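You operate a simulated robot arm through the tools that you are given. There is no shell and no other tool.

The job below is to be done with a simulated robot arm. You get a single attempt, and the scene is never put back.

Task
Dump the spent grain down the chute until the EMPTY lamp lights.
Fine: height wheel to LOW and the yellow slide open first, run the rake on FAST, then stop it and shut the slide; leave the taps and the other levers. Where these are worked on the way, their far stop is far enough and under half their travel is too little: yellow slide.

The check looks at the end state, three seconds after you hand in, the way a careful person would. Anything else that was tipped, shoved, dropped, spilled or broken makes it a failure.

Robot
A 7-joint arm with a two-finger parallel gripper, fixed in place. Base frame: the origin is on the floor under the middle of its stand, x ahead of it, y to its left, z up; the work surface is at about z = 0.86. Readings come in m, degrees, newtons and seconds.
It reaches about 0.964 m from its shoulder. Its first joint turns from -166.0 to 166.0 degrees. Payload 1.57 kg.
The TCP is the grasp point between the finger pads, 0.03 m short of the fingertips. In the tool frame z runs along the fingers and y along their closing line. The gripper opens to 0.11 m. The fingers are 0.024 m wide and 0.012 m thick; the gripper's body (0.048 by 0.112 m) begins 0.078 m behind the TCP.
Orientation is that of the tool frame in the base frame, as a unit quaternion [x, y, z, w]. With the fingers straight down and closing along the base's y, the tool's x points along the base's -x, its y along +y and its z along -z.

Tools
- The arm moves only by the tool move_arm. Its argument "steps" is a list of rows, each a list of 7 numbers: the shift along the tool's x, y, z in units of 400 mm (1.0 is 400 mm), then the turn, a rotation vector about the tool's x, y, z in units of 120 degrees (1.0 is 120 degrees), then the gripper command, from -1 (shut) to 1 (fully open), values between in proportion. In form: [[tx, ty, tz, wx, wy, wz, gripper], ...]. A call has 1 to 20 rows; each row is the pose to reach, as a shift and turn from the pose commanded when the call began, along the tool's axes at that moment. A call with a number of a shift or a turn outside -1 to 1 is refused whole. Each row takes 0.2 s and may step no farther than 0.05 m and 8.6 degrees from the row before; otherwise, or with a gripper value out of range, the whole call is refused. Where a pose cannot be reached the arm comes as near as it can. A force on the tool above 40 N (or 10 N above the force at the start of the call, whichever is more), or a blocked arm, ends the call early, and 0.2 s more pass. The fingers move at their own pace (about 0.108 m/s each) and stop on an object; they squeeze with about 29 N. The grip force told is the motor's: it shows also when the fingers shut on nothing. Time passes only in rows, and 0.2 s behind the last, so rows that repeat a pose let the fingers close. It gives the time, the measured TCP pose, the force on the tool (base axes), the opening and the grip force at its end, in the units of the frame above (readings bear some noise), with the torque about the TCP (base axes, N m) and any sound that the robot's microphone picked up.
- Cameras (640 x 400 px; columns grow to the right, rows downward): "scene" is fixed at [0.3989, 0.6501, 1.626]; the picture's right is [-0.76, -0.65, 0.00], its down [-0.51, 0.58, -0.63] and it looks along [0.41, -0.48, -0.77] (base axes); focal length 316 px, centre (320, 200). "wrist" rides on the gripper at [0.07, 0.016, -0.141] in the tool frame; the picture's right is [-0.23, 0.97, 0.00], its down [-0.85, -0.20, -0.48] and it looks along [-0.47, -0.11, 0.88] (tool axes); focal length 222 px, centre (320, 200). There is no depth. A picture from a camera that has moved, and an enlarged one, comes with that camera's place and axes in the base frame and with its lens.
- camera(camera): a new picture of that camera. It takes no simulated time.
- move_column(by): slides the trunk up (or, below 0, down) by that many m; the arm rides with it, the base frame stays. It gives what a move gives, with no picture.
- enlarge(camera, box): a new picture of the part [left, top, right, bottom] of that camera's present view, enlarged. It takes no simulated time.
- finish_job(): hands the job in; it is judged then, once.

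Nothing tells you positions but the pictures and the camera data. Unless the task says otherwise, let go and move clear before handing in.

The tools are called after "Call:" as name(argument=value, ...) on one line, values as JSON. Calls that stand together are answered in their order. move_arm: Moves the arm, as the interface text tells. Its arguments: {"type":"object","properties":{"steps":{"type":"array"}},"required":["steps"]} The other tools are called the same way: move_column (by) moves the trunk up or down; camera (camera) takes a picture; enlarge (camera, box) takes an enlarged picture of a part of a camera's view; finish_job () hands the job in.

At the start:

```text
clock: 0.0
tcp_pos: [0.6619, 0.2057, 1.269]
ee_rot: [-0.001, 1.0, -0.001, 0.0]
force: [-0.7, -0.1, -0.6]
torque: [0.02, 0.01, -0.01]
width: 0.1099
grip_force: 0.0
trunk travel left (down, up): [-0.5, 0.11]
```

scene: 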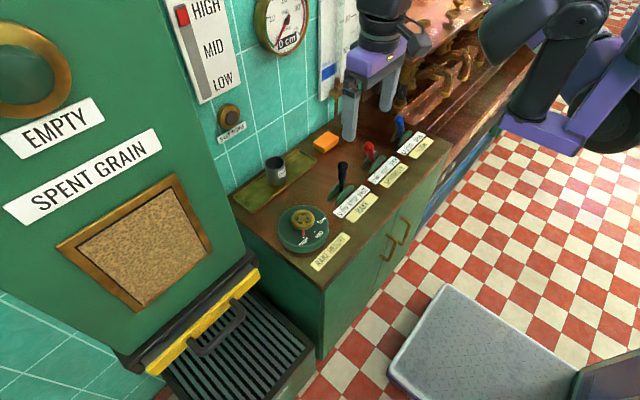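
wrist: 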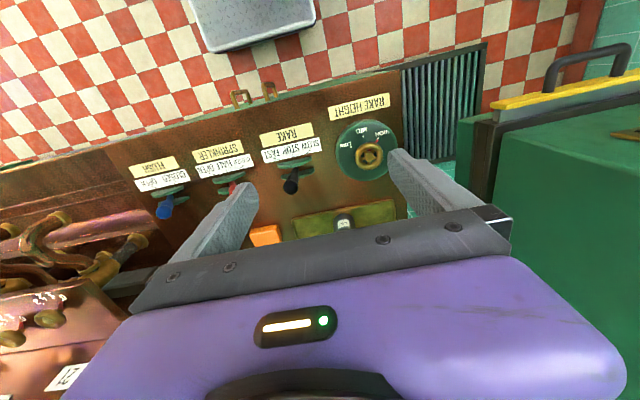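

I see a control counter with a rake-height wheel, three levers (rake with a black knob, sprinkler red, flush blue) and a grain bin with a yellow slide. I'll enlarge the views first to read the labels.

Call:
enlarge(camera="scene", box=[220, 100, 460, 290])

Call:
enlarge(camera="wrist", box=[120, 80, 440, 270])

Call:
enlarge(camera="scene", box=[0, 180, 330, 400])

Call:
enlarge(camera="scene", box=[150, 0, 400, 150])

Call:
enlarge(camera="wrist", box=[300, 60, 440, 200])

```text
2.11 times, centred on (340, 195) of scene
camera zoom: at [0.3989, 0.6501, 1.626], right [-0.76, -0.65, 0.0], down [-0.51, 0.58, -0.63], along [0.41, -0.48, -0.77], focal length 666 px, centre (278, 210)
```

zoom: 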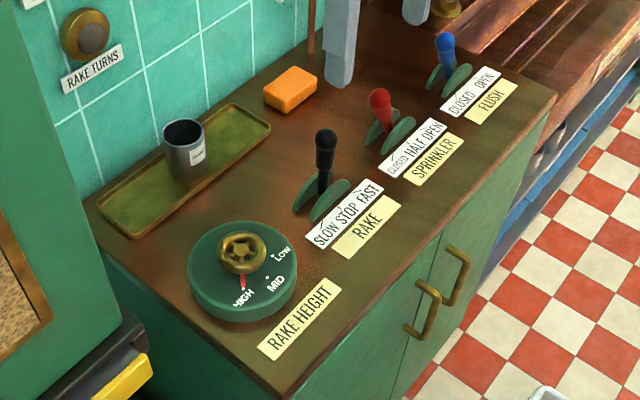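

```text
2.00 times, centred on (280, 175) of wrist
camera zoom: at [0.5944, 0.2218, 1.4102], right [0.23, 0.97, 0.0], down [0.86, -0.2, 0.48], along [0.47, -0.11, -0.88], focal length 444 px, centre (400, 250)
```

zoom: 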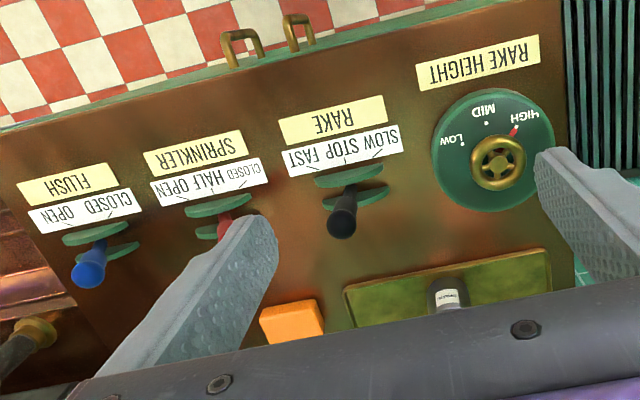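

```text
1.82 times, centred on (165, 290) of scene
camera zoom: at [0.3989, 0.6501, 1.626], right [-0.76, -0.65, 0.0], down [-0.51, 0.58, -0.63], along [0.41, -0.48, -0.77], focal length 575 px, centre (602, 36)
```

zoom: 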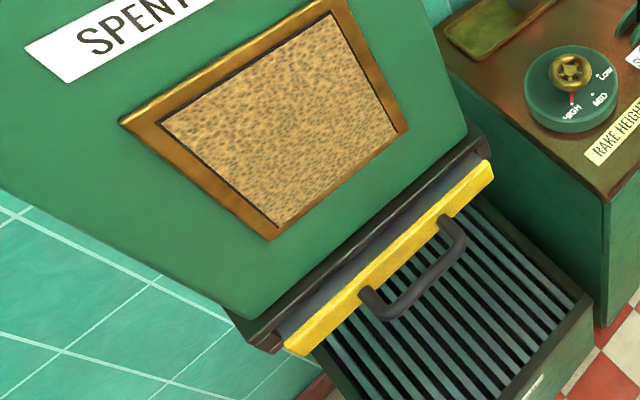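

```text
2.56 times, centred on (275, 75) of scene
camera zoom: at [0.3989, 0.6501, 1.626], right [-0.76, -0.65, 0.0], down [-0.51, 0.58, -0.63], along [0.41, -0.48, -0.77], focal length 810 px, centre (435, 520)
```

zoom: 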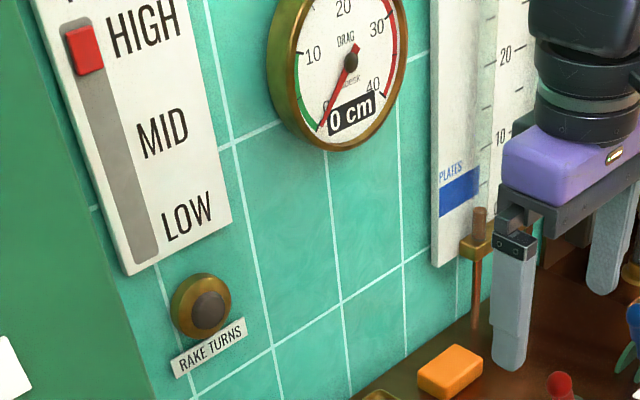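

```text
2.86 times, centred on (370, 130) of wrist
camera zoom: at [0.5944, 0.2218, 1.4102], right [0.23, 0.97, 0.0], down [0.86, -0.2, 0.48], along [0.47, -0.11, -0.88], focal length 635 px, centre (177, 400)
```

zoom: 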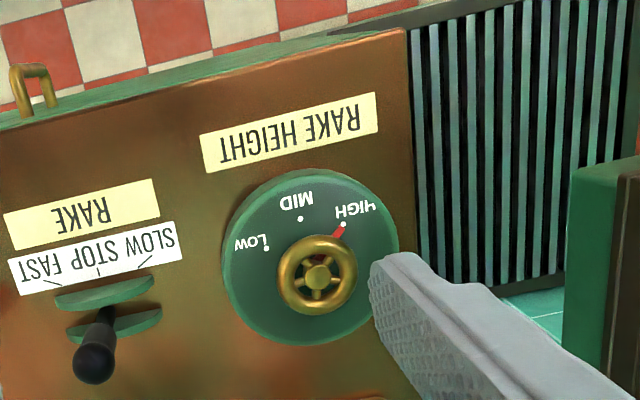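

The wheel is at about (0.77, 0.29, 0.92) with its pointer on HIGH. LOW is a counter-clockwise turn from there, seen from above. The rake lever moves along y with FAST toward -y, and the slide handle is at about (0.66, 0.63, 1.0). I'll go above the wheel for a closer look.

Call:
move_arm(steps=[[-0.04, 0.04, 0.06, 0, 0, 0, 1], [-0.09, 0.085, 0.12, 0, 0, 0, 1], [-0.135, 0.1275, 0.18, 0, 0, 0, 1], [-0.18, 0.17, 0.24, 0, 0, 0, 1], [-0.225, 0.2125, 0.3, 0, 0, 0, 1]])

Call:
camera(camera="wrist")

Call:
camera(camera="scene")

```text
clock: 1.2
tcp_pos: [0.7553, 0.2891, 1.1479]
ee_rot: [0.001, 1.0, 0.0, -0.001]
force: [-0.9, -0.6, 0.0]
torque: [0.02, 0.02, 0.0]
width: 0.1098
grip_force: 0.0
trunk travel left (down, up): [-0.5, 0.11]
```

```text
taken
camera wrist: at [0.6858, 0.3056, 1.2891], right [0.23, 0.97, 0.0], down [0.86, -0.2, 0.48], along [0.47, -0.11, -0.88], focal length 222 px, centre (320, 200)
```

wrist: 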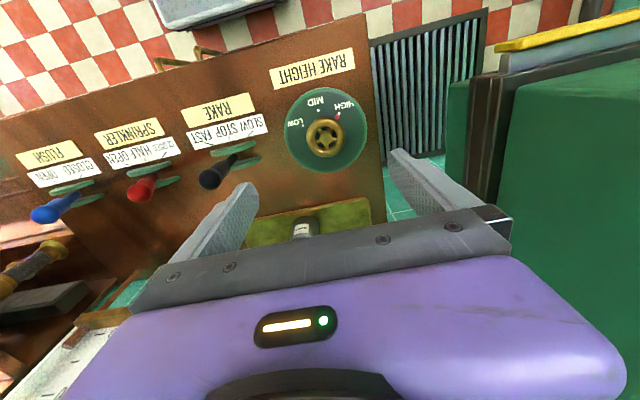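

```text
taken
```

scene: 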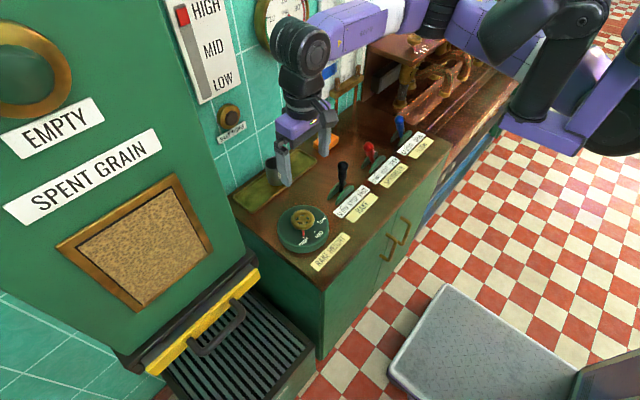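

Call:
enlarge(camera="wrist", box=[260, 70, 390, 200])

Call:
enlarge(camera="scene", box=[260, 180, 360, 280])

```text
3.08 times, centred on (325, 135) of wrist
camera zoom: at [0.6858, 0.3056, 1.2891], right [0.23, 0.97, 0.0], down [0.86, -0.2, 0.48], along [0.47, -0.11, -0.88], focal length 684 px, centre (305, 400)
```

zoom: 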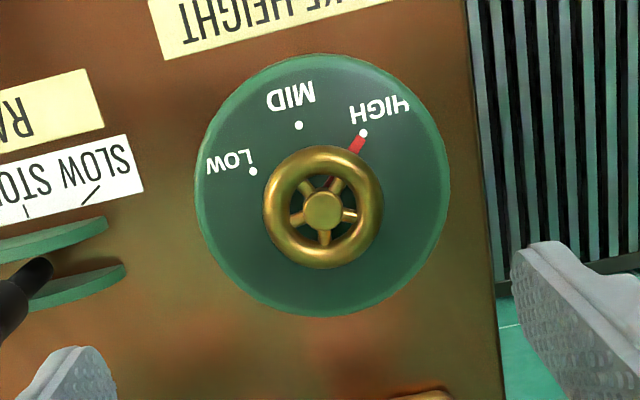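

```text
4.00 times, centred on (310, 230) of scene
camera zoom: at [0.3989, 0.6501, 1.626], right [-0.76, -0.65, 0.0], down [-0.51, 0.58, -0.63], along [0.41, -0.48, -0.77], focal length 1265 px, centre (360, 80)
```

zoom: 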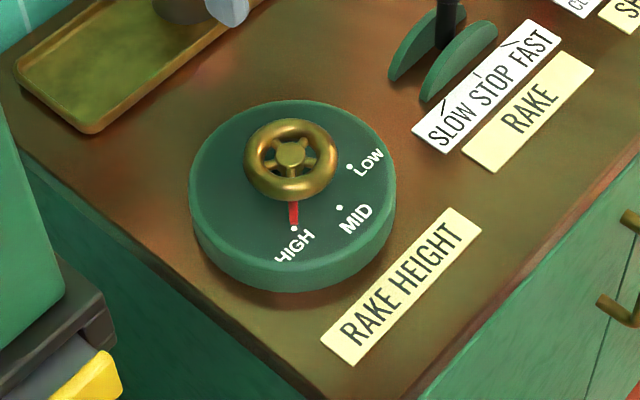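

The wheel hub is at about (0.770, 0.295, 0.93), its rim is about 6 cm across, and LOW is about 110° counter-clockwise. I'll turn the wrist back by about 55° while coming down partway, then check the alignment.

Call:
move_arm(steps=[[-0.005, 0.002, 0.0464, 0, 0, 0.0654, 1], [-0.01, 0.004, 0.093, 0, 0, 0.131, 1], [-0.015, 0.006, 0.139, 0, 0, 0.196, 1], [-0.02, 0.008, 0.186, 0, 0, 0.262, 1], [-0.025, 0.01, 0.232, 0, 0, 0.327, 1], [-0.03, 0.012, 0.279, 0, 0, 0.393, 1], [-0.035, 0.0135, 0.325, 0, 0, 0.458, 1], [-0.035, 0.0135, 0.325, 0, 0, 0.458, 1]])

Call:
camera(camera="wrist")

Call:
camera(camera="scene")

```text
clock: 3.0
tcp_pos: [0.766, 0.2959, 1.0179]
ee_rot: [0.462, 0.887, 0.001, 0.0]
force: [0.1, 0.3, 0.2]
torque: [-0.02, 0.0, 0.04]
width: 0.1097
grip_force: 0.1
trunk travel left (down, up): [-0.5, 0.11]
```

```text
taken
camera wrist: at [0.741, 0.3627, 1.158], right [0.93, 0.37, 0.0], down [0.33, -0.81, 0.48], along [0.18, -0.44, -0.88], focal length 222 px, centre (320, 200)
```

wrist: 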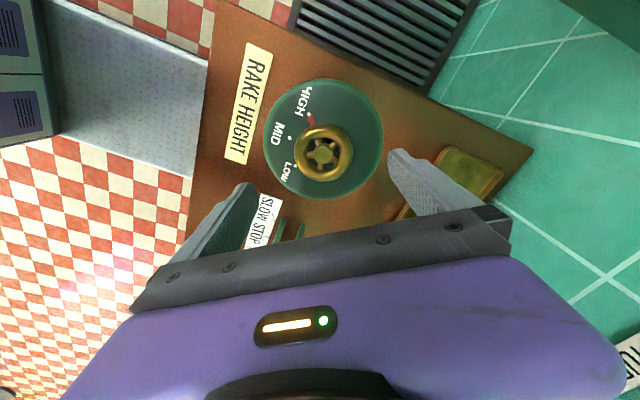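

```text
taken
```

scene: 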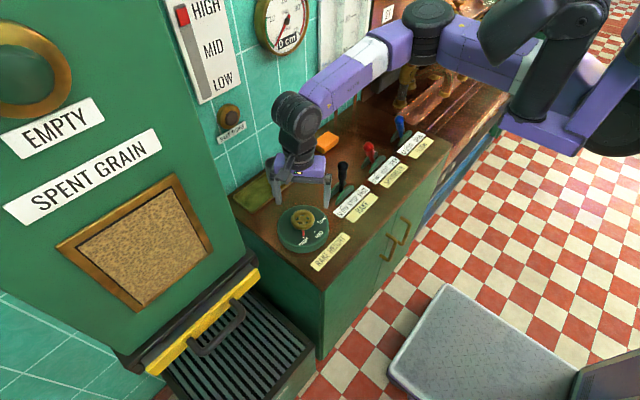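

Call:
enlarge(camera="wrist", box=[250, 70, 400, 210])

Call:
enlarge(camera="scene", box=[240, 130, 370, 260])

```text
2.86 times, centred on (325, 140) of wrist
camera zoom: at [0.741, 0.3627, 1.158], right [0.93, 0.37, 0.0], down [0.33, -0.81, 0.48], along [0.18, -0.44, -0.88], focal length 635 px, centre (306, 371)
```

zoom: 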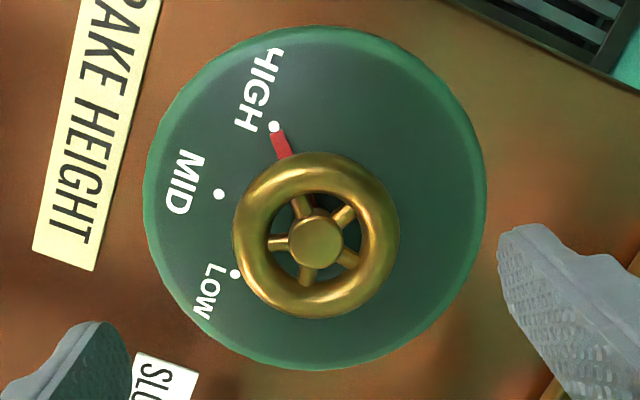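

```text
3.08 times, centred on (305, 195) of scene
camera zoom: at [0.3989, 0.6501, 1.626], right [-0.76, -0.65, 0.0], down [-0.51, 0.58, -0.63], along [0.41, -0.48, -0.77], focal length 973 px, centre (366, 215)
```

zoom: 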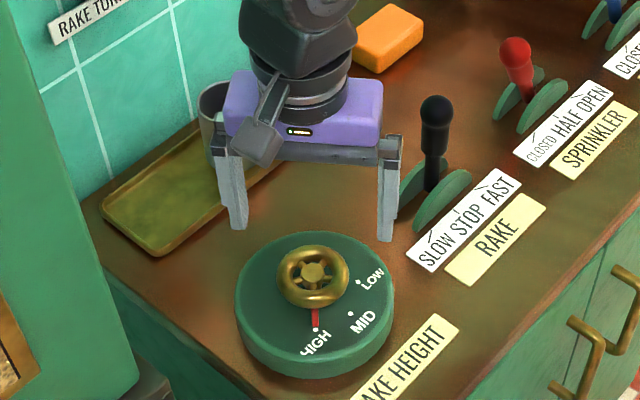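

The wheel ring is almost centred under the gripper, at about z 0.917. I'll go down around it and close on it.

Call:
move_arm(steps=[[-0.002, 0.003, 0.06, 0, 0, 0, 1], [-0.004, 0.006, 0.12, 0, 0, 0, 1], [-0.004, 0.006, 0.18, 0, 0, 0, 1], [-0.004, 0.006, 0.22, 0, 0, 0, 1], [-0.004, 0.006, 0.239, 0, 0, 0, 1], [-0.004, 0.006, 0.239, 0, 0, 0, 1]])

Call:
enlarge(camera="wrist", box=[160, 60, 480, 260])

Call:
enlarge(camera="scene", box=[240, 150, 370, 270])

```text
clock: 4.4
tcp_pos: [0.7708, 0.2942, 0.9243]
ee_rot: [0.461, 0.887, 0.0, 0.0]
force: [-0.1, -0.8, 0.0]
torque: [0.0, 0.01, -0.01]
width: 0.1101
grip_force: 0.1
trunk travel left (down, up): [-0.5, 0.11]
```

```text
2.00 times, centred on (320, 160) of wrist
camera zoom: at [0.7458, 0.3619, 1.0659], right [0.93, 0.37, 0.0], down [0.33, -0.81, 0.48], along [0.18, -0.44, -0.88], focal length 444 px, centre (320, 280)
```

zoom: 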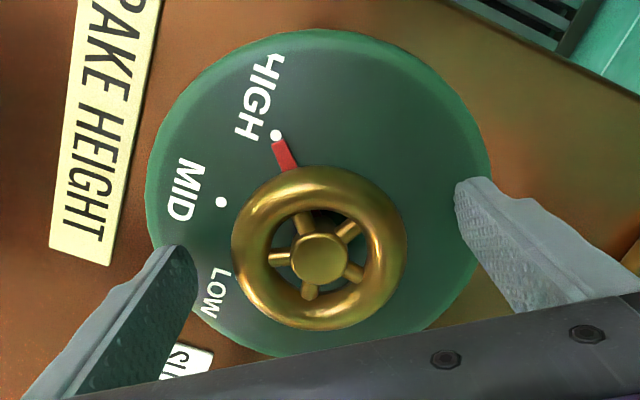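

```text
3.33 times, centred on (305, 210) of scene
camera zoom: at [0.3989, 0.6501, 1.626], right [-0.76, -0.65, 0.0], down [-0.51, 0.58, -0.63], along [0.41, -0.48, -0.77], focal length 1054 px, centre (370, 167)
```

zoom: 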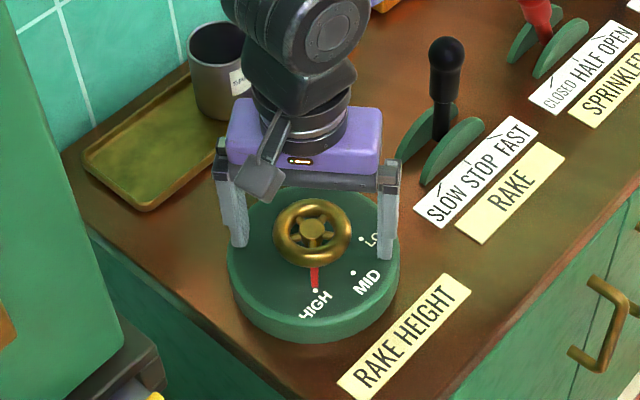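

The fingers straddle the ring and are well centred in the closing direction. I'll nudge about 3 mm along tool x, lower slightly and close.

Call:
move_arm(steps=[[0.0075, 0, 0.008, 0, 0, 0, 1], [0.0075, 0, 0.008, 0, 0, 0, -1], [0.0075, 0, 0.008, 0, 0, 0, -1], [0.0075, 0, 0.008, 0, 0, 0, -1], [0.0075, 0, 0.008, 0, 0, 0, -1]])

Call:
enlarge(camera="wrist", box=[160, 60, 480, 260])

```text
clock: 5.6
tcp_pos: [0.7691, 0.2965, 0.9215]
ee_rot: [0.461, 0.887, 0.0, 0.001]
force: [-0.1, 0.0, 3.9]
torque: [-0.18, 0.41, -0.01]
width: 0.0649
grip_force: 44.7
trunk travel left (down, up): [-0.5, 0.11]
```

```text
2.00 times, centred on (320, 160) of wrist
camera zoom: at [0.7438, 0.3643, 1.0623], right [0.93, 0.37, 0.0], down [0.33, -0.81, 0.48], along [0.18, -0.44, -0.88], focal length 444 px, centre (320, 280)
```

zoom: 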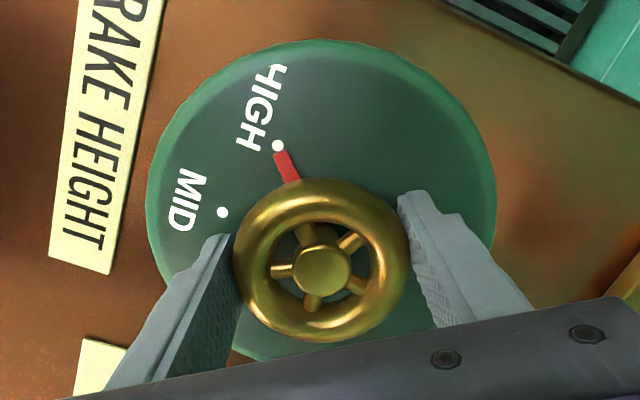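

I have the ring gripped at 65 mm. I'll turn it about 55° counter-clockwise first and check the pointer.

Call:
move_arm(steps=[[0, 0, 0, 0, 0, -0.065, -1], [0, 0, 0, 0, 0, -0.13, -1], [0, 0, 0, 0, 0, -0.195, -1], [0, 0, 0, 0, 0, -0.26, -1], [0, 0, 0, 0, 0, -0.325, -1], [0, 0, 0, 0, 0, -0.39, -1], [0, 0, 0, 0, 0, -0.455, -1], [0, 0, 0, 0, 0, -0.455, -1]])

Call:
enlarge(camera="wrist", box=[160, 60, 480, 260])

Call:
camera(camera="scene")

```text
clock: 7.4
tcp_pos: [0.7675, 0.2958, 0.9212]
ee_rot: [0.003, 1.0, -0.001, 0.001]
force: [1.7, -32.3, 23.7]
torque: [1.61, 0.09, -0.25]
width: 0.0646
grip_force: 44.8
trunk travel left (down, up): [-0.5, 0.11]
```

```text
2.00 times, centred on (320, 160) of wrist
camera zoom: at [0.6998, 0.313, 1.0622], right [0.23, 0.97, 0.0], down [0.85, -0.2, 0.48], along [0.47, -0.11, -0.88], focal length 444 px, centre (320, 280)
```

zoom: 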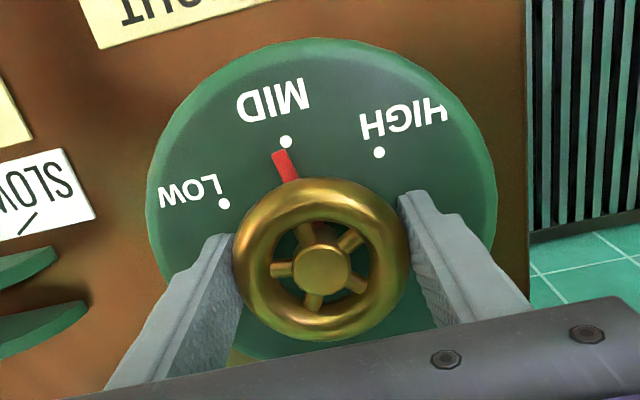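

```text
taken
```

scene: 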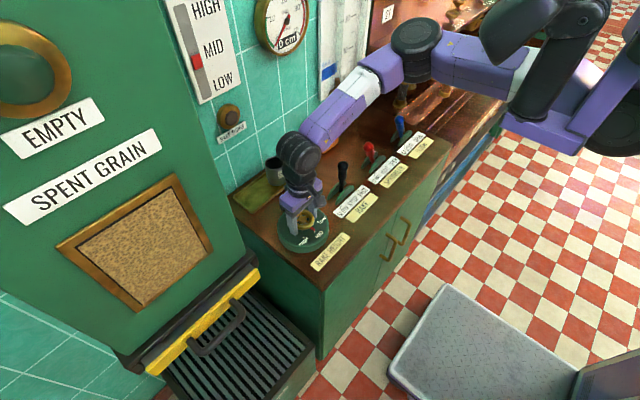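

The pointer is at MID and the height indicator followed it. Some side force has built up (-y 32 N, +z 24 N), so I'll shift a couple of millimetres to relieve it before continuing.

Call:
move_arm(steps=[[0, -0.003, -0.003, 0, 0, 0, -1], [0, -0.005, -0.005, 0, 0, 0, -1]])

```text
clock: 8.0
tcp_pos: [0.7684, 0.2949, 0.92]
ee_rot: [0.001, 1.0, -0.001, 0.001]
force: [12.4, -16.8, 4.2]
torque: [-0.8, -0.73, -0.01]
width: 0.0647
grip_force: 45.1
trunk travel left (down, up): [-0.5, 0.11]
```

Call:
move_arm(steps=[[-0.002, -0.003, 0, 0, 0, 0, -1], [-0.003, -0.005, 0, 0, 0, 0, -1]])

```text
clock: 8.6
tcp_pos: [0.7678, 0.2951, 0.921]
ee_rot: [0.002, 1.0, 0.001, -0.001]
force: [6.3, -9.1, -7.4]
torque: [-0.97, -1.1, -0.05]
width: 0.0645
grip_force: 44.7
trunk travel left (down, up): [-0.5, 0.11]
```

Call:
move_arm(steps=[[0, 0, 0, 0, 0, -0.0625, -1], [0, 0, 0, 0, 0, -0.125, -1], [0, 0, 0, 0, 0, -0.1875, -1], [0, 0, 0, 0, 0, -0.25, -1], [0, 0, 0, 0, 0, -0.25, -1]])

Call:
enlarge(camera="wrist", box=[160, 60, 480, 260])

Call:
enlarge(camera="scene", box=[150, 0, 400, 150])

```text
clock: 9.8
tcp_pos: [0.769, 0.2935, 0.9216]
ee_rot: [-0.257, 0.966, 0.001, -0.001]
force: [-1.9, -11.0, -10.5]
torque: [0.68, 0.68, 0.02]
width: 0.065
grip_force: 45.0
trunk travel left (down, up): [-0.5, 0.11]
```

```text
2.00 times, centred on (320, 160) of wrist
camera zoom: at [0.7017, 0.2742, 1.0626], right [-0.29, 0.96, 0.0], down [0.84, 0.25, 0.48], along [0.46, 0.14, -0.88], focal length 444 px, centre (320, 280)
```

zoom: 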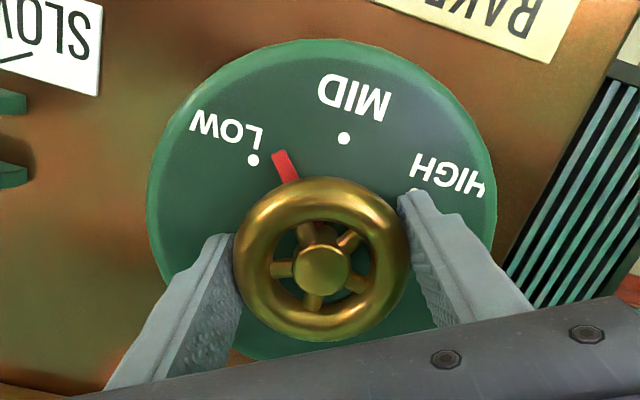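

```text
2.56 times, centred on (275, 75) of scene
camera zoom: at [0.3989, 0.6501, 1.626], right [-0.76, -0.65, 0.0], down [-0.51, 0.58, -0.63], along [0.41, -0.48, -0.77], focal length 810 px, centre (435, 520)
```

zoom: 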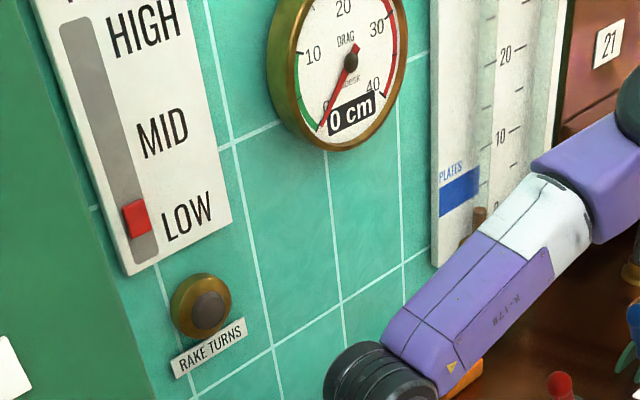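

LOW is about 14° further. I'll finish the turn.

Call:
move_arm(steps=[[0, 0, 0, 0, 0, -0.06, -1], [0, 0, 0, 0, 0, -0.12, -1], [0, 0, 0, 0, 0, -0.12, -1]])

Call:
enlarge(camera="wrist", box=[160, 60, 480, 260])

Call:
enlarge(camera="scene", box=[150, 0, 400, 150])

```text
clock: 10.6
tcp_pos: [0.7692, 0.2929, 0.921]
ee_rot: [-0.375, 0.927, 0.0, -0.001]
force: [1.3, -12.7, -20.9]
torque: [0.25, 0.5, -0.39]
width: 0.0647
grip_force: 45.1
trunk travel left (down, up): [-0.5, 0.11]
```

```text
2.00 times, centred on (320, 160) of wrist
camera zoom: at [0.709, 0.2577, 1.0626], right [-0.51, 0.86, 0.0], down [0.75, 0.45, 0.48], along [0.41, 0.24, -0.88], focal length 444 px, centre (320, 280)
```

zoom: 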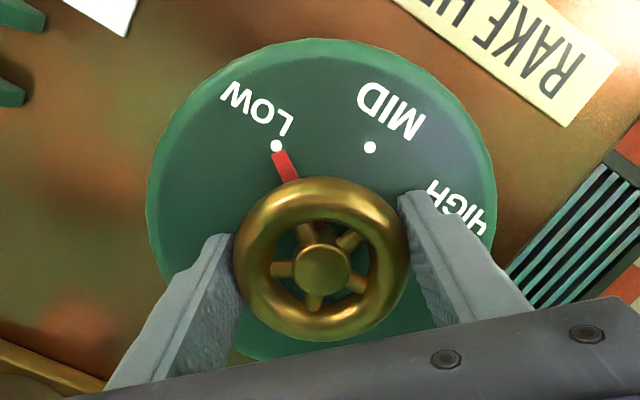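

```text
2.56 times, centred on (275, 75) of scene
camera zoom: at [0.3989, 0.6501, 1.626], right [-0.76, -0.65, 0.0], down [-0.51, 0.58, -0.63], along [0.41, -0.48, -0.77], focal length 810 px, centre (435, 520)
```

zoom: 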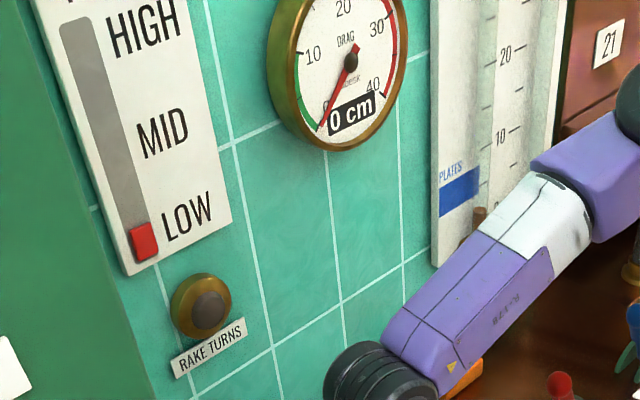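

The pointer is on the LOW dot and the wall indicator is at the bottom. I'll open the gripper and lift straight up.

Call:
move_arm(steps=[[0, 0, 0, 0, 0, 0, 1], [0, 0, 0, 0, 0, 0, 1], [0, 0, 0, 0, 0, 0, 1], [0, 0, -0.06, 0, 0, 0, 1], [0, 0, -0.14, 0, 0, 0, 1], [0, 0, -0.24, 0, 0, 0, 1], [0, 0, -0.35, 0, 0, 0, 1], [0, 0, -0.45, 0, 0, 0, 1], [0, 0, -0.55, 0, 0, 0, 1]])

Call:
camera(camera="wrist")

Call:
camera(camera="scene")

```text
clock: 12.6
tcp_pos: [0.769, 0.2946, 1.1409]
ee_rot: [-0.376, 0.927, 0.0, 0.0]
force: [-0.2, 0.1, -0.1]
torque: [0.0, 0.05, 0.0]
width: 0.1101
grip_force: 0.0
trunk travel left (down, up): [-0.5, 0.11]
```

```text
taken
camera wrist: at [0.7085, 0.2584, 1.2822], right [-0.51, 0.86, 0.0], down [0.75, 0.45, 0.48], along [0.41, 0.25, -0.88], focal length 222 px, centre (320, 200)
```

wrist: 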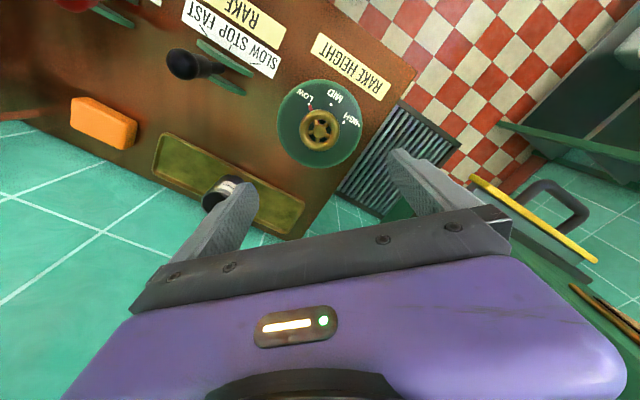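

```text
taken
```

scene: 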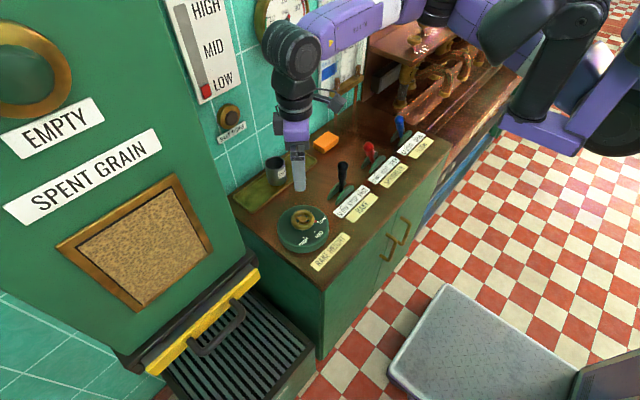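

The wheel is set and the gripper is clear. I'll back off toward the robot, swing across to in front of the hopper and look at the yellow slide's handle.

Call:
move_arm(steps=[[0.079, 0.077, -0.015, 0, 0, 0, 1], [0.158, 0.153, -0.03, 0, 0, 0, 1], [0.236, 0.23, -0.045, 0, 0, 0, 1], [0.315, 0.306, -0.06, 0, 0, 0, 1], [0.394, 0.383, -0.075, 0, 0, 0, 1], [0.342, 0.478, -0.062, 0, 0, -0.064, 1], [0.291, 0.573, -0.05, 0, 0, -0.128, 1], [0.239, 0.668, -0.0375, 0, 0, -0.192, 1], [0.187, 0.763, -0.025, 0, 0, -0.256, 1], [0.136, 0.858, -0.0125, 0, 0, -0.32, 1], [0.084, 0.953, 0, 0, 0, -0.383, 1]])

Call:
camera(camera="wrist")

Call:
camera(camera="scene")

```text
clock: 15.0
tcp_pos: [0.4806, 0.5431, 1.1436]
ee_rot: [0.708, -0.706, 0.0, 0.0]
force: [-0.2, 0.3, -0.4]
torque: [0.04, -0.01, 0.0]
width: 0.1097
grip_force: 0.1
trunk travel left (down, up): [-0.5, 0.11]
```

```text
taken
camera wrist: at [0.4667, 0.4753, 1.2841], right [-0.97, 0.22, 0.0], down [0.2, 0.86, 0.48], along [0.11, 0.47, -0.88], focal length 222 px, centre (320, 200)
```

wrist: 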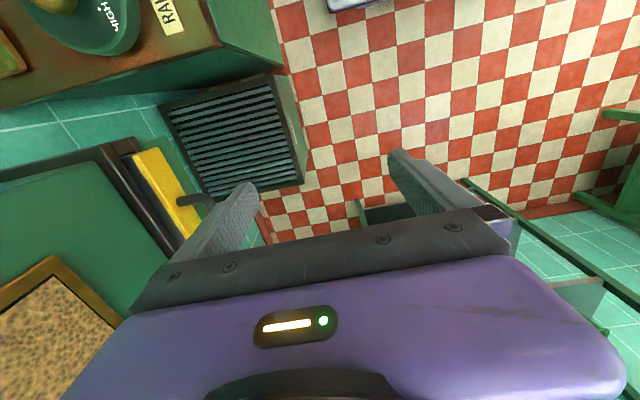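

```text
taken
```

scene: 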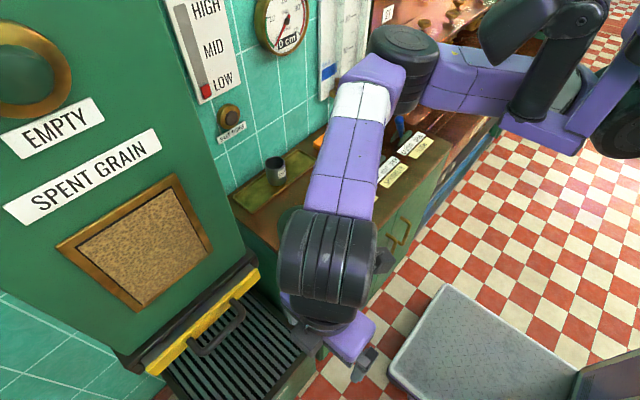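

Call:
enlarge(camera="wrist", box=[90, 100, 290, 250])

Call:
enlarge(camera="scene", box=[110, 240, 330, 400])

```text
2.67 times, centred on (190, 175) of wrist
camera zoom: at [0.4667, 0.4753, 1.2841], right [-0.97, 0.22, 0.0], down [0.2, 0.86, 0.48], along [0.11, 0.47, -0.88], focal length 592 px, centre (667, 267)
```

zoom: 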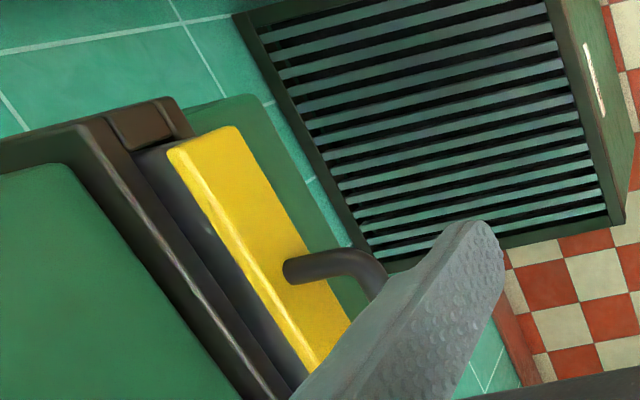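

```text
2.50 times, centred on (220, 320) of scene
camera zoom: at [0.3989, 0.6501, 1.626], right [-0.76, -0.65, 0.0], down [-0.51, 0.58, -0.63], along [0.41, -0.48, -0.77], focal length 791 px, centre (570, -100)
```

zoom: 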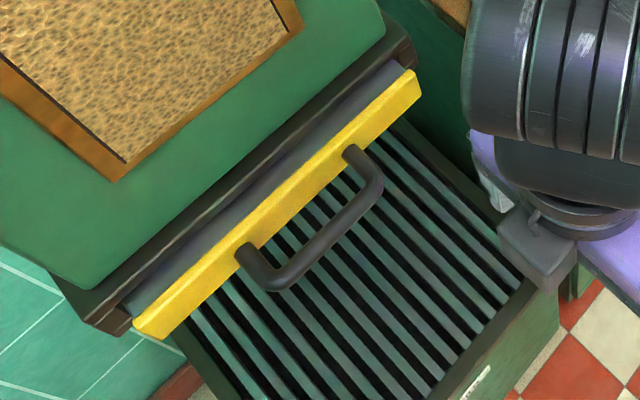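

The handle bar is at x≈0.658, y≈0.585–0.677, z≈1.01, standing about 4 cm off the yellow face at x≈0.698. The hopper face is vertical at x≈0.737. I'll move above the bar with a 15° tilt, a part-closed gripper and the closing line along x, then check alignment.

Call:
move_arm(steps=[[-0.044, -0.07, 0.012, 0.025, 0, 0, 0.2], [-0.088, -0.14, 0.024, 0.05, 0, 0, -0.38], [-0.132, -0.21, 0.036, 0.075, 0, 0, -0.38], [-0.176, -0.28, 0.048, 0.1, 0, 0, -0.38], [-0.22, -0.35, 0.06, 0.125, 0, 0, -0.38], [-0.22, -0.35, 0.06, 0.125, 0, 0, -0.38]])

Call:
camera(camera="wrist")

Call:
camera(camera="scene")

```text
clock: 16.3
tcp_pos: [0.6926, 0.5817, 1.1316]
ee_rot: [-0.653, 0.747, -0.09, 0.086]
force: [-11.0, 1.7, 1.0]
torque: [-0.14, -1.08, 0.26]
width: 0.0338
grip_force: 0.2
out of reach, approached as far as the arm can: row 5, 6
trunk travel left (down, up): [-0.5, 0.11]
stopped in row 6: the arm was blocked; the commanded pose is now the measured one
```

```text
taken
camera wrist: at [0.6335, 0.5191, 1.2635], right [-0.91, 0.35, -0.24], down [0.19, 0.83, 0.52], along [0.38, 0.43, -0.82], focal length 222 px, centre (320, 200)
```

wrist: 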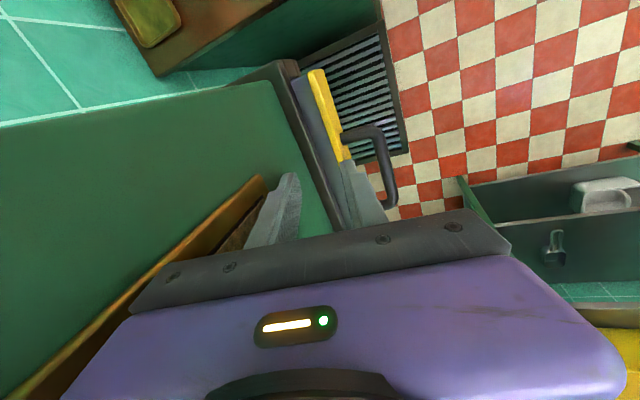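

```text
taken
```

scene: 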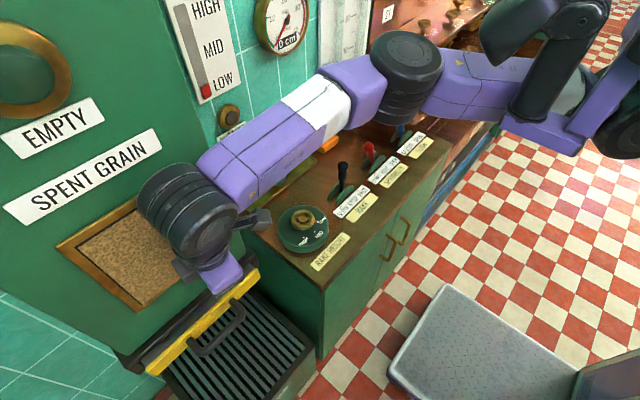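

The target was out of reach in this trunk position, and the arm drifted until it touched the hopper face with about 11 N. I'll back straight off and rework this with the trunk lower.

Call:
move_arm(steps=[[0.01, 0.072, -0.018, 0, 0, 0, -0.38], [0.02, 0.144, -0.037, 0, 0, 0, -0.38], [0.03, 0.216, -0.055, 0, 0, 0, -0.38], [0.04, 0.288, -0.074, 0, 0, 0, -0.38]])

Call:
camera(camera="scene")

Call:
camera(camera="wrist")

```text
clock: 17.3
tcp_pos: [0.5909, 0.5713, 1.1201]
ee_rot: [-0.641, 0.757, -0.094, 0.078]
force: [0.0, 0.2, -0.4]
torque: [-0.01, 0.02, 0.01]
width: 0.0342
grip_force: 0.1
trunk travel left (down, up): [-0.5, 0.11]
```

```text
taken
```

scene: 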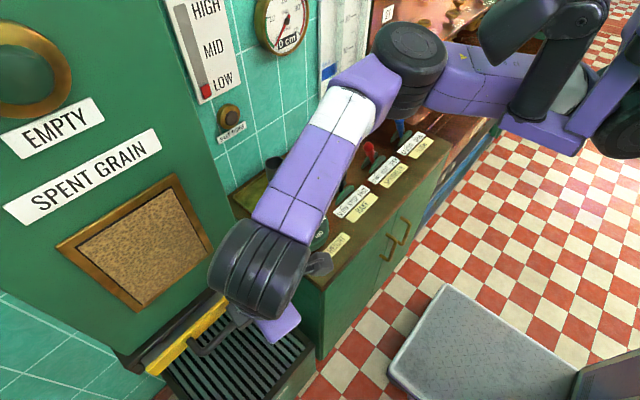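

```text
taken
camera wrist: at [0.5311, 0.5114, 1.2534], right [-0.89, 0.38, -0.24], down [0.22, 0.83, 0.51], along [0.39, 0.41, -0.83], focal length 222 px, centre (320, 200)
```

wrist: 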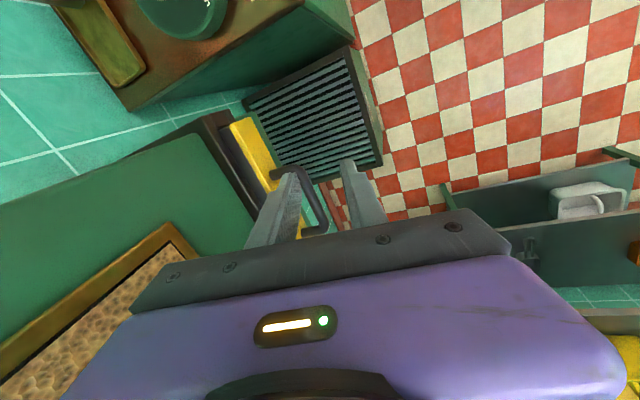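

The arm is clear and nothing looks disturbed. I'll bring the tool back upright and test whether y≈0.63 is reachable while staying well clear of the hopper.

Call:
move_arm(steps=[[-0.034, 0.023, -0.012, -0.029, -0.003, -0.02, -0.38], [-0.068, 0.046, -0.024, -0.058, -0.005, -0.039, -0.38], [-0.101, 0.069, -0.037, -0.088, -0.008, -0.059, -0.38], [-0.135, 0.092, -0.049, -0.117, -0.011, -0.079, -0.38]])

Call:
camera(camera="wrist")

```text
clock: 18.3
tcp_pos: [0.6415, 0.5923, 1.1534]
ee_rot: [-0.653, 0.757, -0.01, 0.027]
force: [0.0, 0.3, 0.1]
torque: [0.0, -0.01, 0.0]
width: 0.0343
grip_force: 0.0
out of reach, approached as far as the arm can: row 4
trunk travel left (down, up): [-0.5, 0.11]
stopped in row 4: the arm was blocked; the commanded pose is now the measured one
```

```text
taken
camera wrist: at [0.6092, 0.5233, 1.2909], right [-0.93, 0.37, -0.04], down [0.3, 0.81, 0.51], along [0.22, 0.46, -0.86], focal length 222 px, centre (320, 200)
```

wrist: 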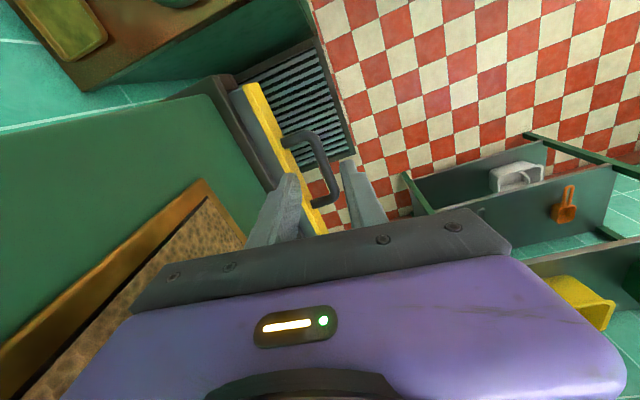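

Call:
camera(camera="scene")

```text
taken
```

scene: 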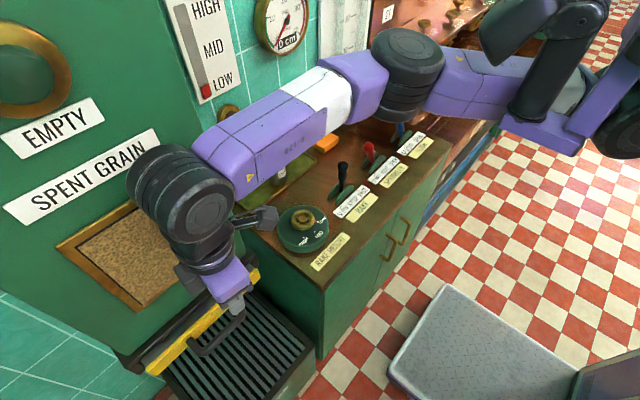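

The straight-down gripper reaches only about r≈0.84 m here, so the handle (r≈0.9 m) needs the fingers tilted outward. I'll pull back to open space while taking an orientation tilted about 30° toward +y and 12° toward +x.

Call:
move_arm(steps=[[0.055, 0.051, -0.003, 0.0, 0.0, 0.0, -0.38], [0.11, 0.103, -0.006, 0.0, 0.0, 0.0, -0.38], [0.165, 0.154, -0.009, 0.011, -0.048, -0.018, -0.38], [0.22, 0.205, -0.012, 0.022, -0.096, -0.035, -0.38], [0.275, 0.257, -0.015, 0.033, -0.144, -0.053, -0.38], [0.33, 0.308, -0.017, 0.044, -0.192, -0.071, -0.38], [0.33, 0.308, -0.017, 0.055, -0.2405, -0.0887, -0.38], [0.33, 0.308, -0.017, 0.055, -0.2405, -0.0887, -0.38]])

Call:
camera(camera="wrist")

Call:
camera(camera="scene")

```text
clock: 20.1
tcp_pos: [0.4982, 0.481, 1.1482]
ee_rot: [0.7, -0.66, -0.109, -0.25]
force: [-0.5, 0.7, -0.1]
torque: [-0.02, 0.02, 0.02]
width: 0.034
grip_force: 0.0
trunk travel left (down, up): [-0.5, 0.11]
```

```text
taken
camera wrist: at [0.466, 0.3511, 1.2314], right [-0.98, 0.19, -0.09], down [0.02, 0.51, 0.86], along [0.21, 0.84, -0.5], focal length 222 px, centre (320, 200)
```

wrist: 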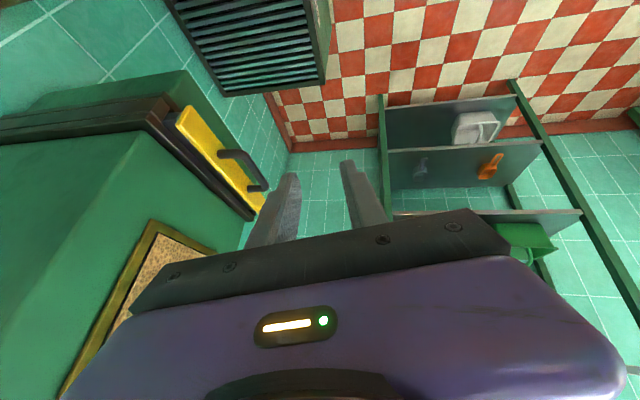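

```text
taken
```

scene: 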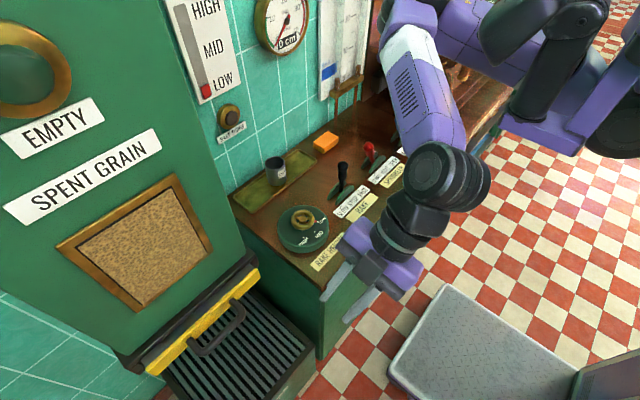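

Call:
enlarge(camera="wrist", box=[130, 70, 330, 220])

Call:
enlarge(camera="scene", box=[120, 250, 280, 390])

```text
2.67 times, centred on (230, 145) of wrist
camera zoom: at [0.466, 0.3511, 1.2314], right [-0.98, 0.19, -0.09], down [0.02, 0.51, 0.86], along [0.21, 0.84, -0.5], focal length 592 px, centre (560, 347)
```

zoom: 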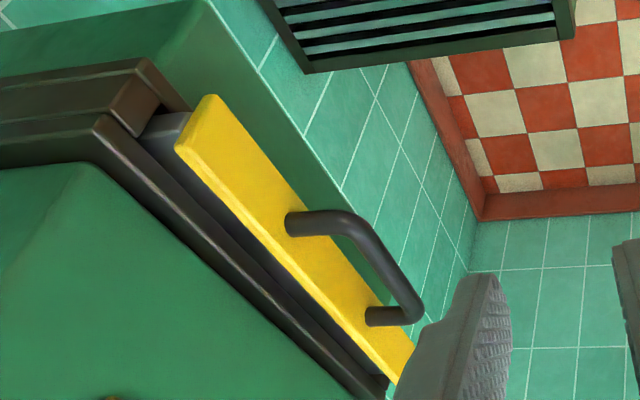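

```text
2.86 times, centred on (200, 320) of scene
camera zoom: at [0.3989, 0.6501, 1.626], right [-0.76, -0.65, 0.0], down [-0.51, 0.58, -0.63], along [0.41, -0.48, -0.77], focal length 904 px, centre (663, -143)
```

zoom: 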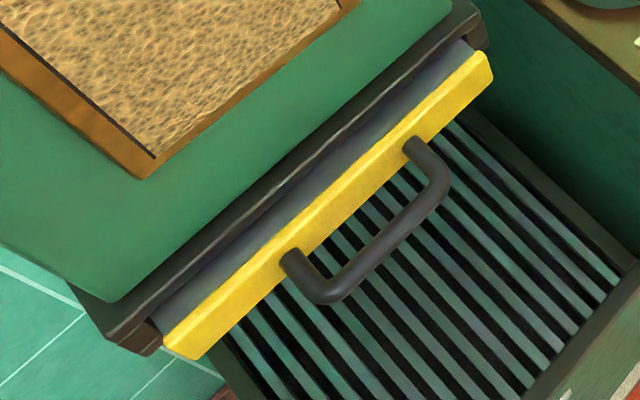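

The tilted pose works and gives a clear view: the bar axis is at about x 0.660, z 1.006, and the yellow face is at x≈0.695. I'll approach to a pre-grasp point, still short of the hopper.

Call:
move_arm(steps=[[-0.021, -0.061, 0.069, 0, 0, 0, -0.45], [-0.042, -0.122, 0.138, 0, 0, 0, -0.45], [-0.062, -0.184, 0.208, 0, 0, 0, -0.45], [-0.083, -0.245, 0.277, 0, 0, 0, -0.45], [-0.083, -0.245, 0.277, 0, 0, 0, -0.45]])

Call:
camera(camera="wrist")

Call:
camera(camera="scene")

```text
clock: 21.3
tcp_pos: [0.6118, 0.5644, 1.0919]
ee_rot: [0.7, -0.66, -0.108, -0.249]
force: [0.0, -0.4, -1.3]
torque: [0.03, 0.0, 0.0]
width: 0.0301
grip_force: 0.0
trunk travel left (down, up): [-0.5, 0.11]
```

```text
taken
camera wrist: at [0.5792, 0.4357, 1.175], right [-0.98, 0.19, -0.09], down [0.02, 0.51, 0.86], along [0.21, 0.84, -0.5], focal length 222 px, centre (320, 200)
```

wrist: 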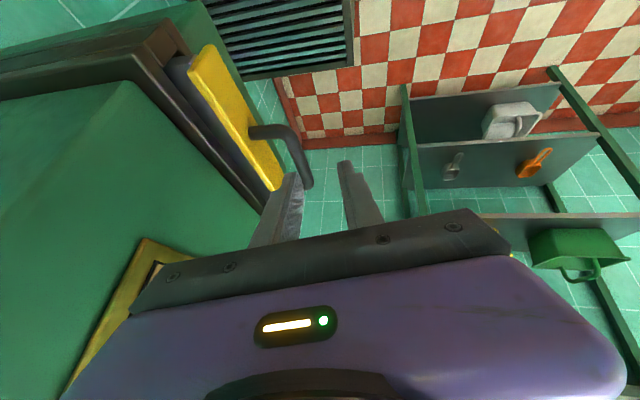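

```text
taken
```

scene: 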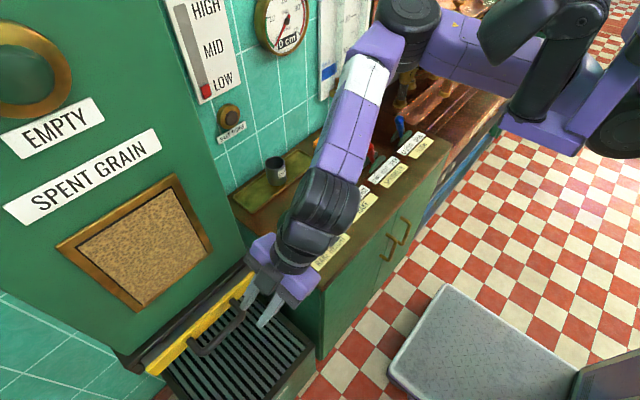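

Call:
enlarge(camera="wrist", box=[170, 40, 370, 240])

Call:
enlarge(camera="scene", box=[150, 230, 330, 380])

```text
2.00 times, centred on (270, 140) of wrist
camera zoom: at [0.5792, 0.4357, 1.175], right [-0.98, 0.19, -0.09], down [0.02, 0.51, 0.86], along [0.21, 0.84, -0.5], focal length 444 px, centre (420, 320)
```

zoom: 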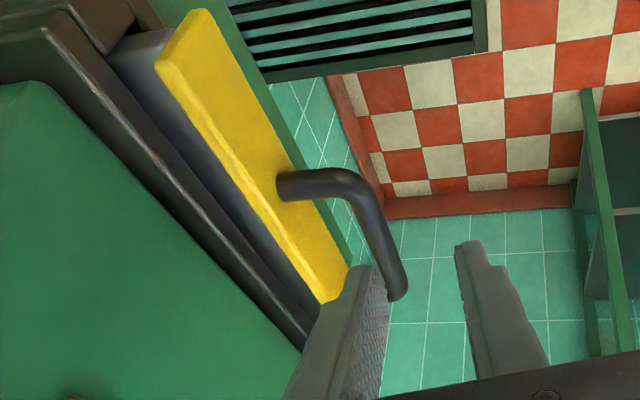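

```text
2.67 times, centred on (240, 305) of scene
camera zoom: at [0.3989, 0.6501, 1.626], right [-0.76, -0.65, 0.0], down [-0.51, 0.58, -0.63], along [0.41, -0.48, -0.77], focal length 843 px, centre (533, -80)
```

zoom: 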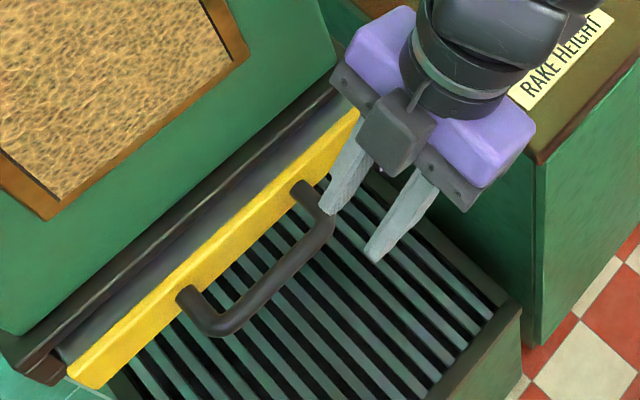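

Call:
move_arm(steps=[[0.002, -0.036, 0.046, 0, 0, 0, -0.45], [0.003, -0.072, 0.093, 0, 0, 0, -0.45], [0.003, -0.072, 0.093, 0, 0, 0, -0.45]])

Call:
enlarge(camera="wrist", box=[170, 40, 420, 250])

Call:
enlarge(camera="scene", box=[150, 230, 330, 380])

```text
clock: 22.1
tcp_pos: [0.6476, 0.5813, 1.063]
ee_rot: [0.7, -0.66, -0.109, -0.25]
force: [-0.1, 0.1, 0.3]
torque: [0.0, -0.01, 0.04]
width: 0.0303
grip_force: 0.0
trunk travel left (down, up): [-0.5, 0.11]
```

```text
1.90 times, centred on (295, 145) of wrist
camera zoom: at [0.6141, 0.452, 1.1473], right [-0.98, 0.19, -0.09], down [0.02, 0.51, 0.86], along [0.21, 0.84, -0.5], focal length 423 px, centre (368, 305)
```

zoom: 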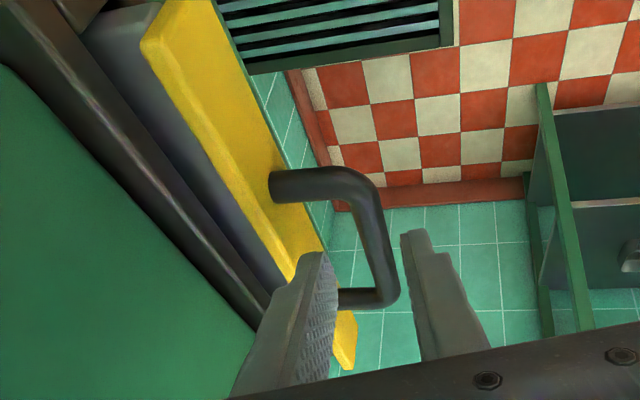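

```text
2.67 times, centred on (240, 305) of scene
camera zoom: at [0.3989, 0.6501, 1.626], right [-0.76, -0.65, 0.0], down [-0.51, 0.58, -0.63], along [0.41, -0.48, -0.77], focal length 843 px, centre (533, -80)
```

zoom: 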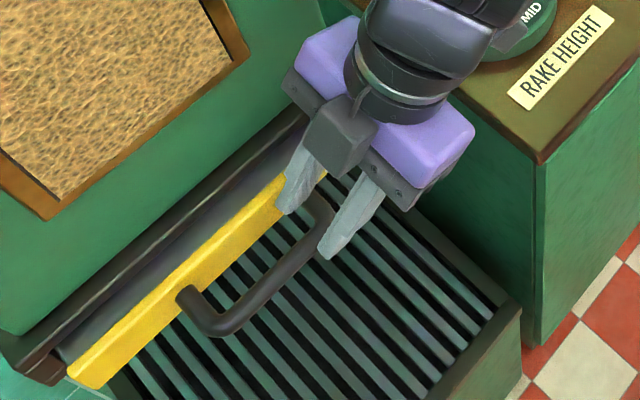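

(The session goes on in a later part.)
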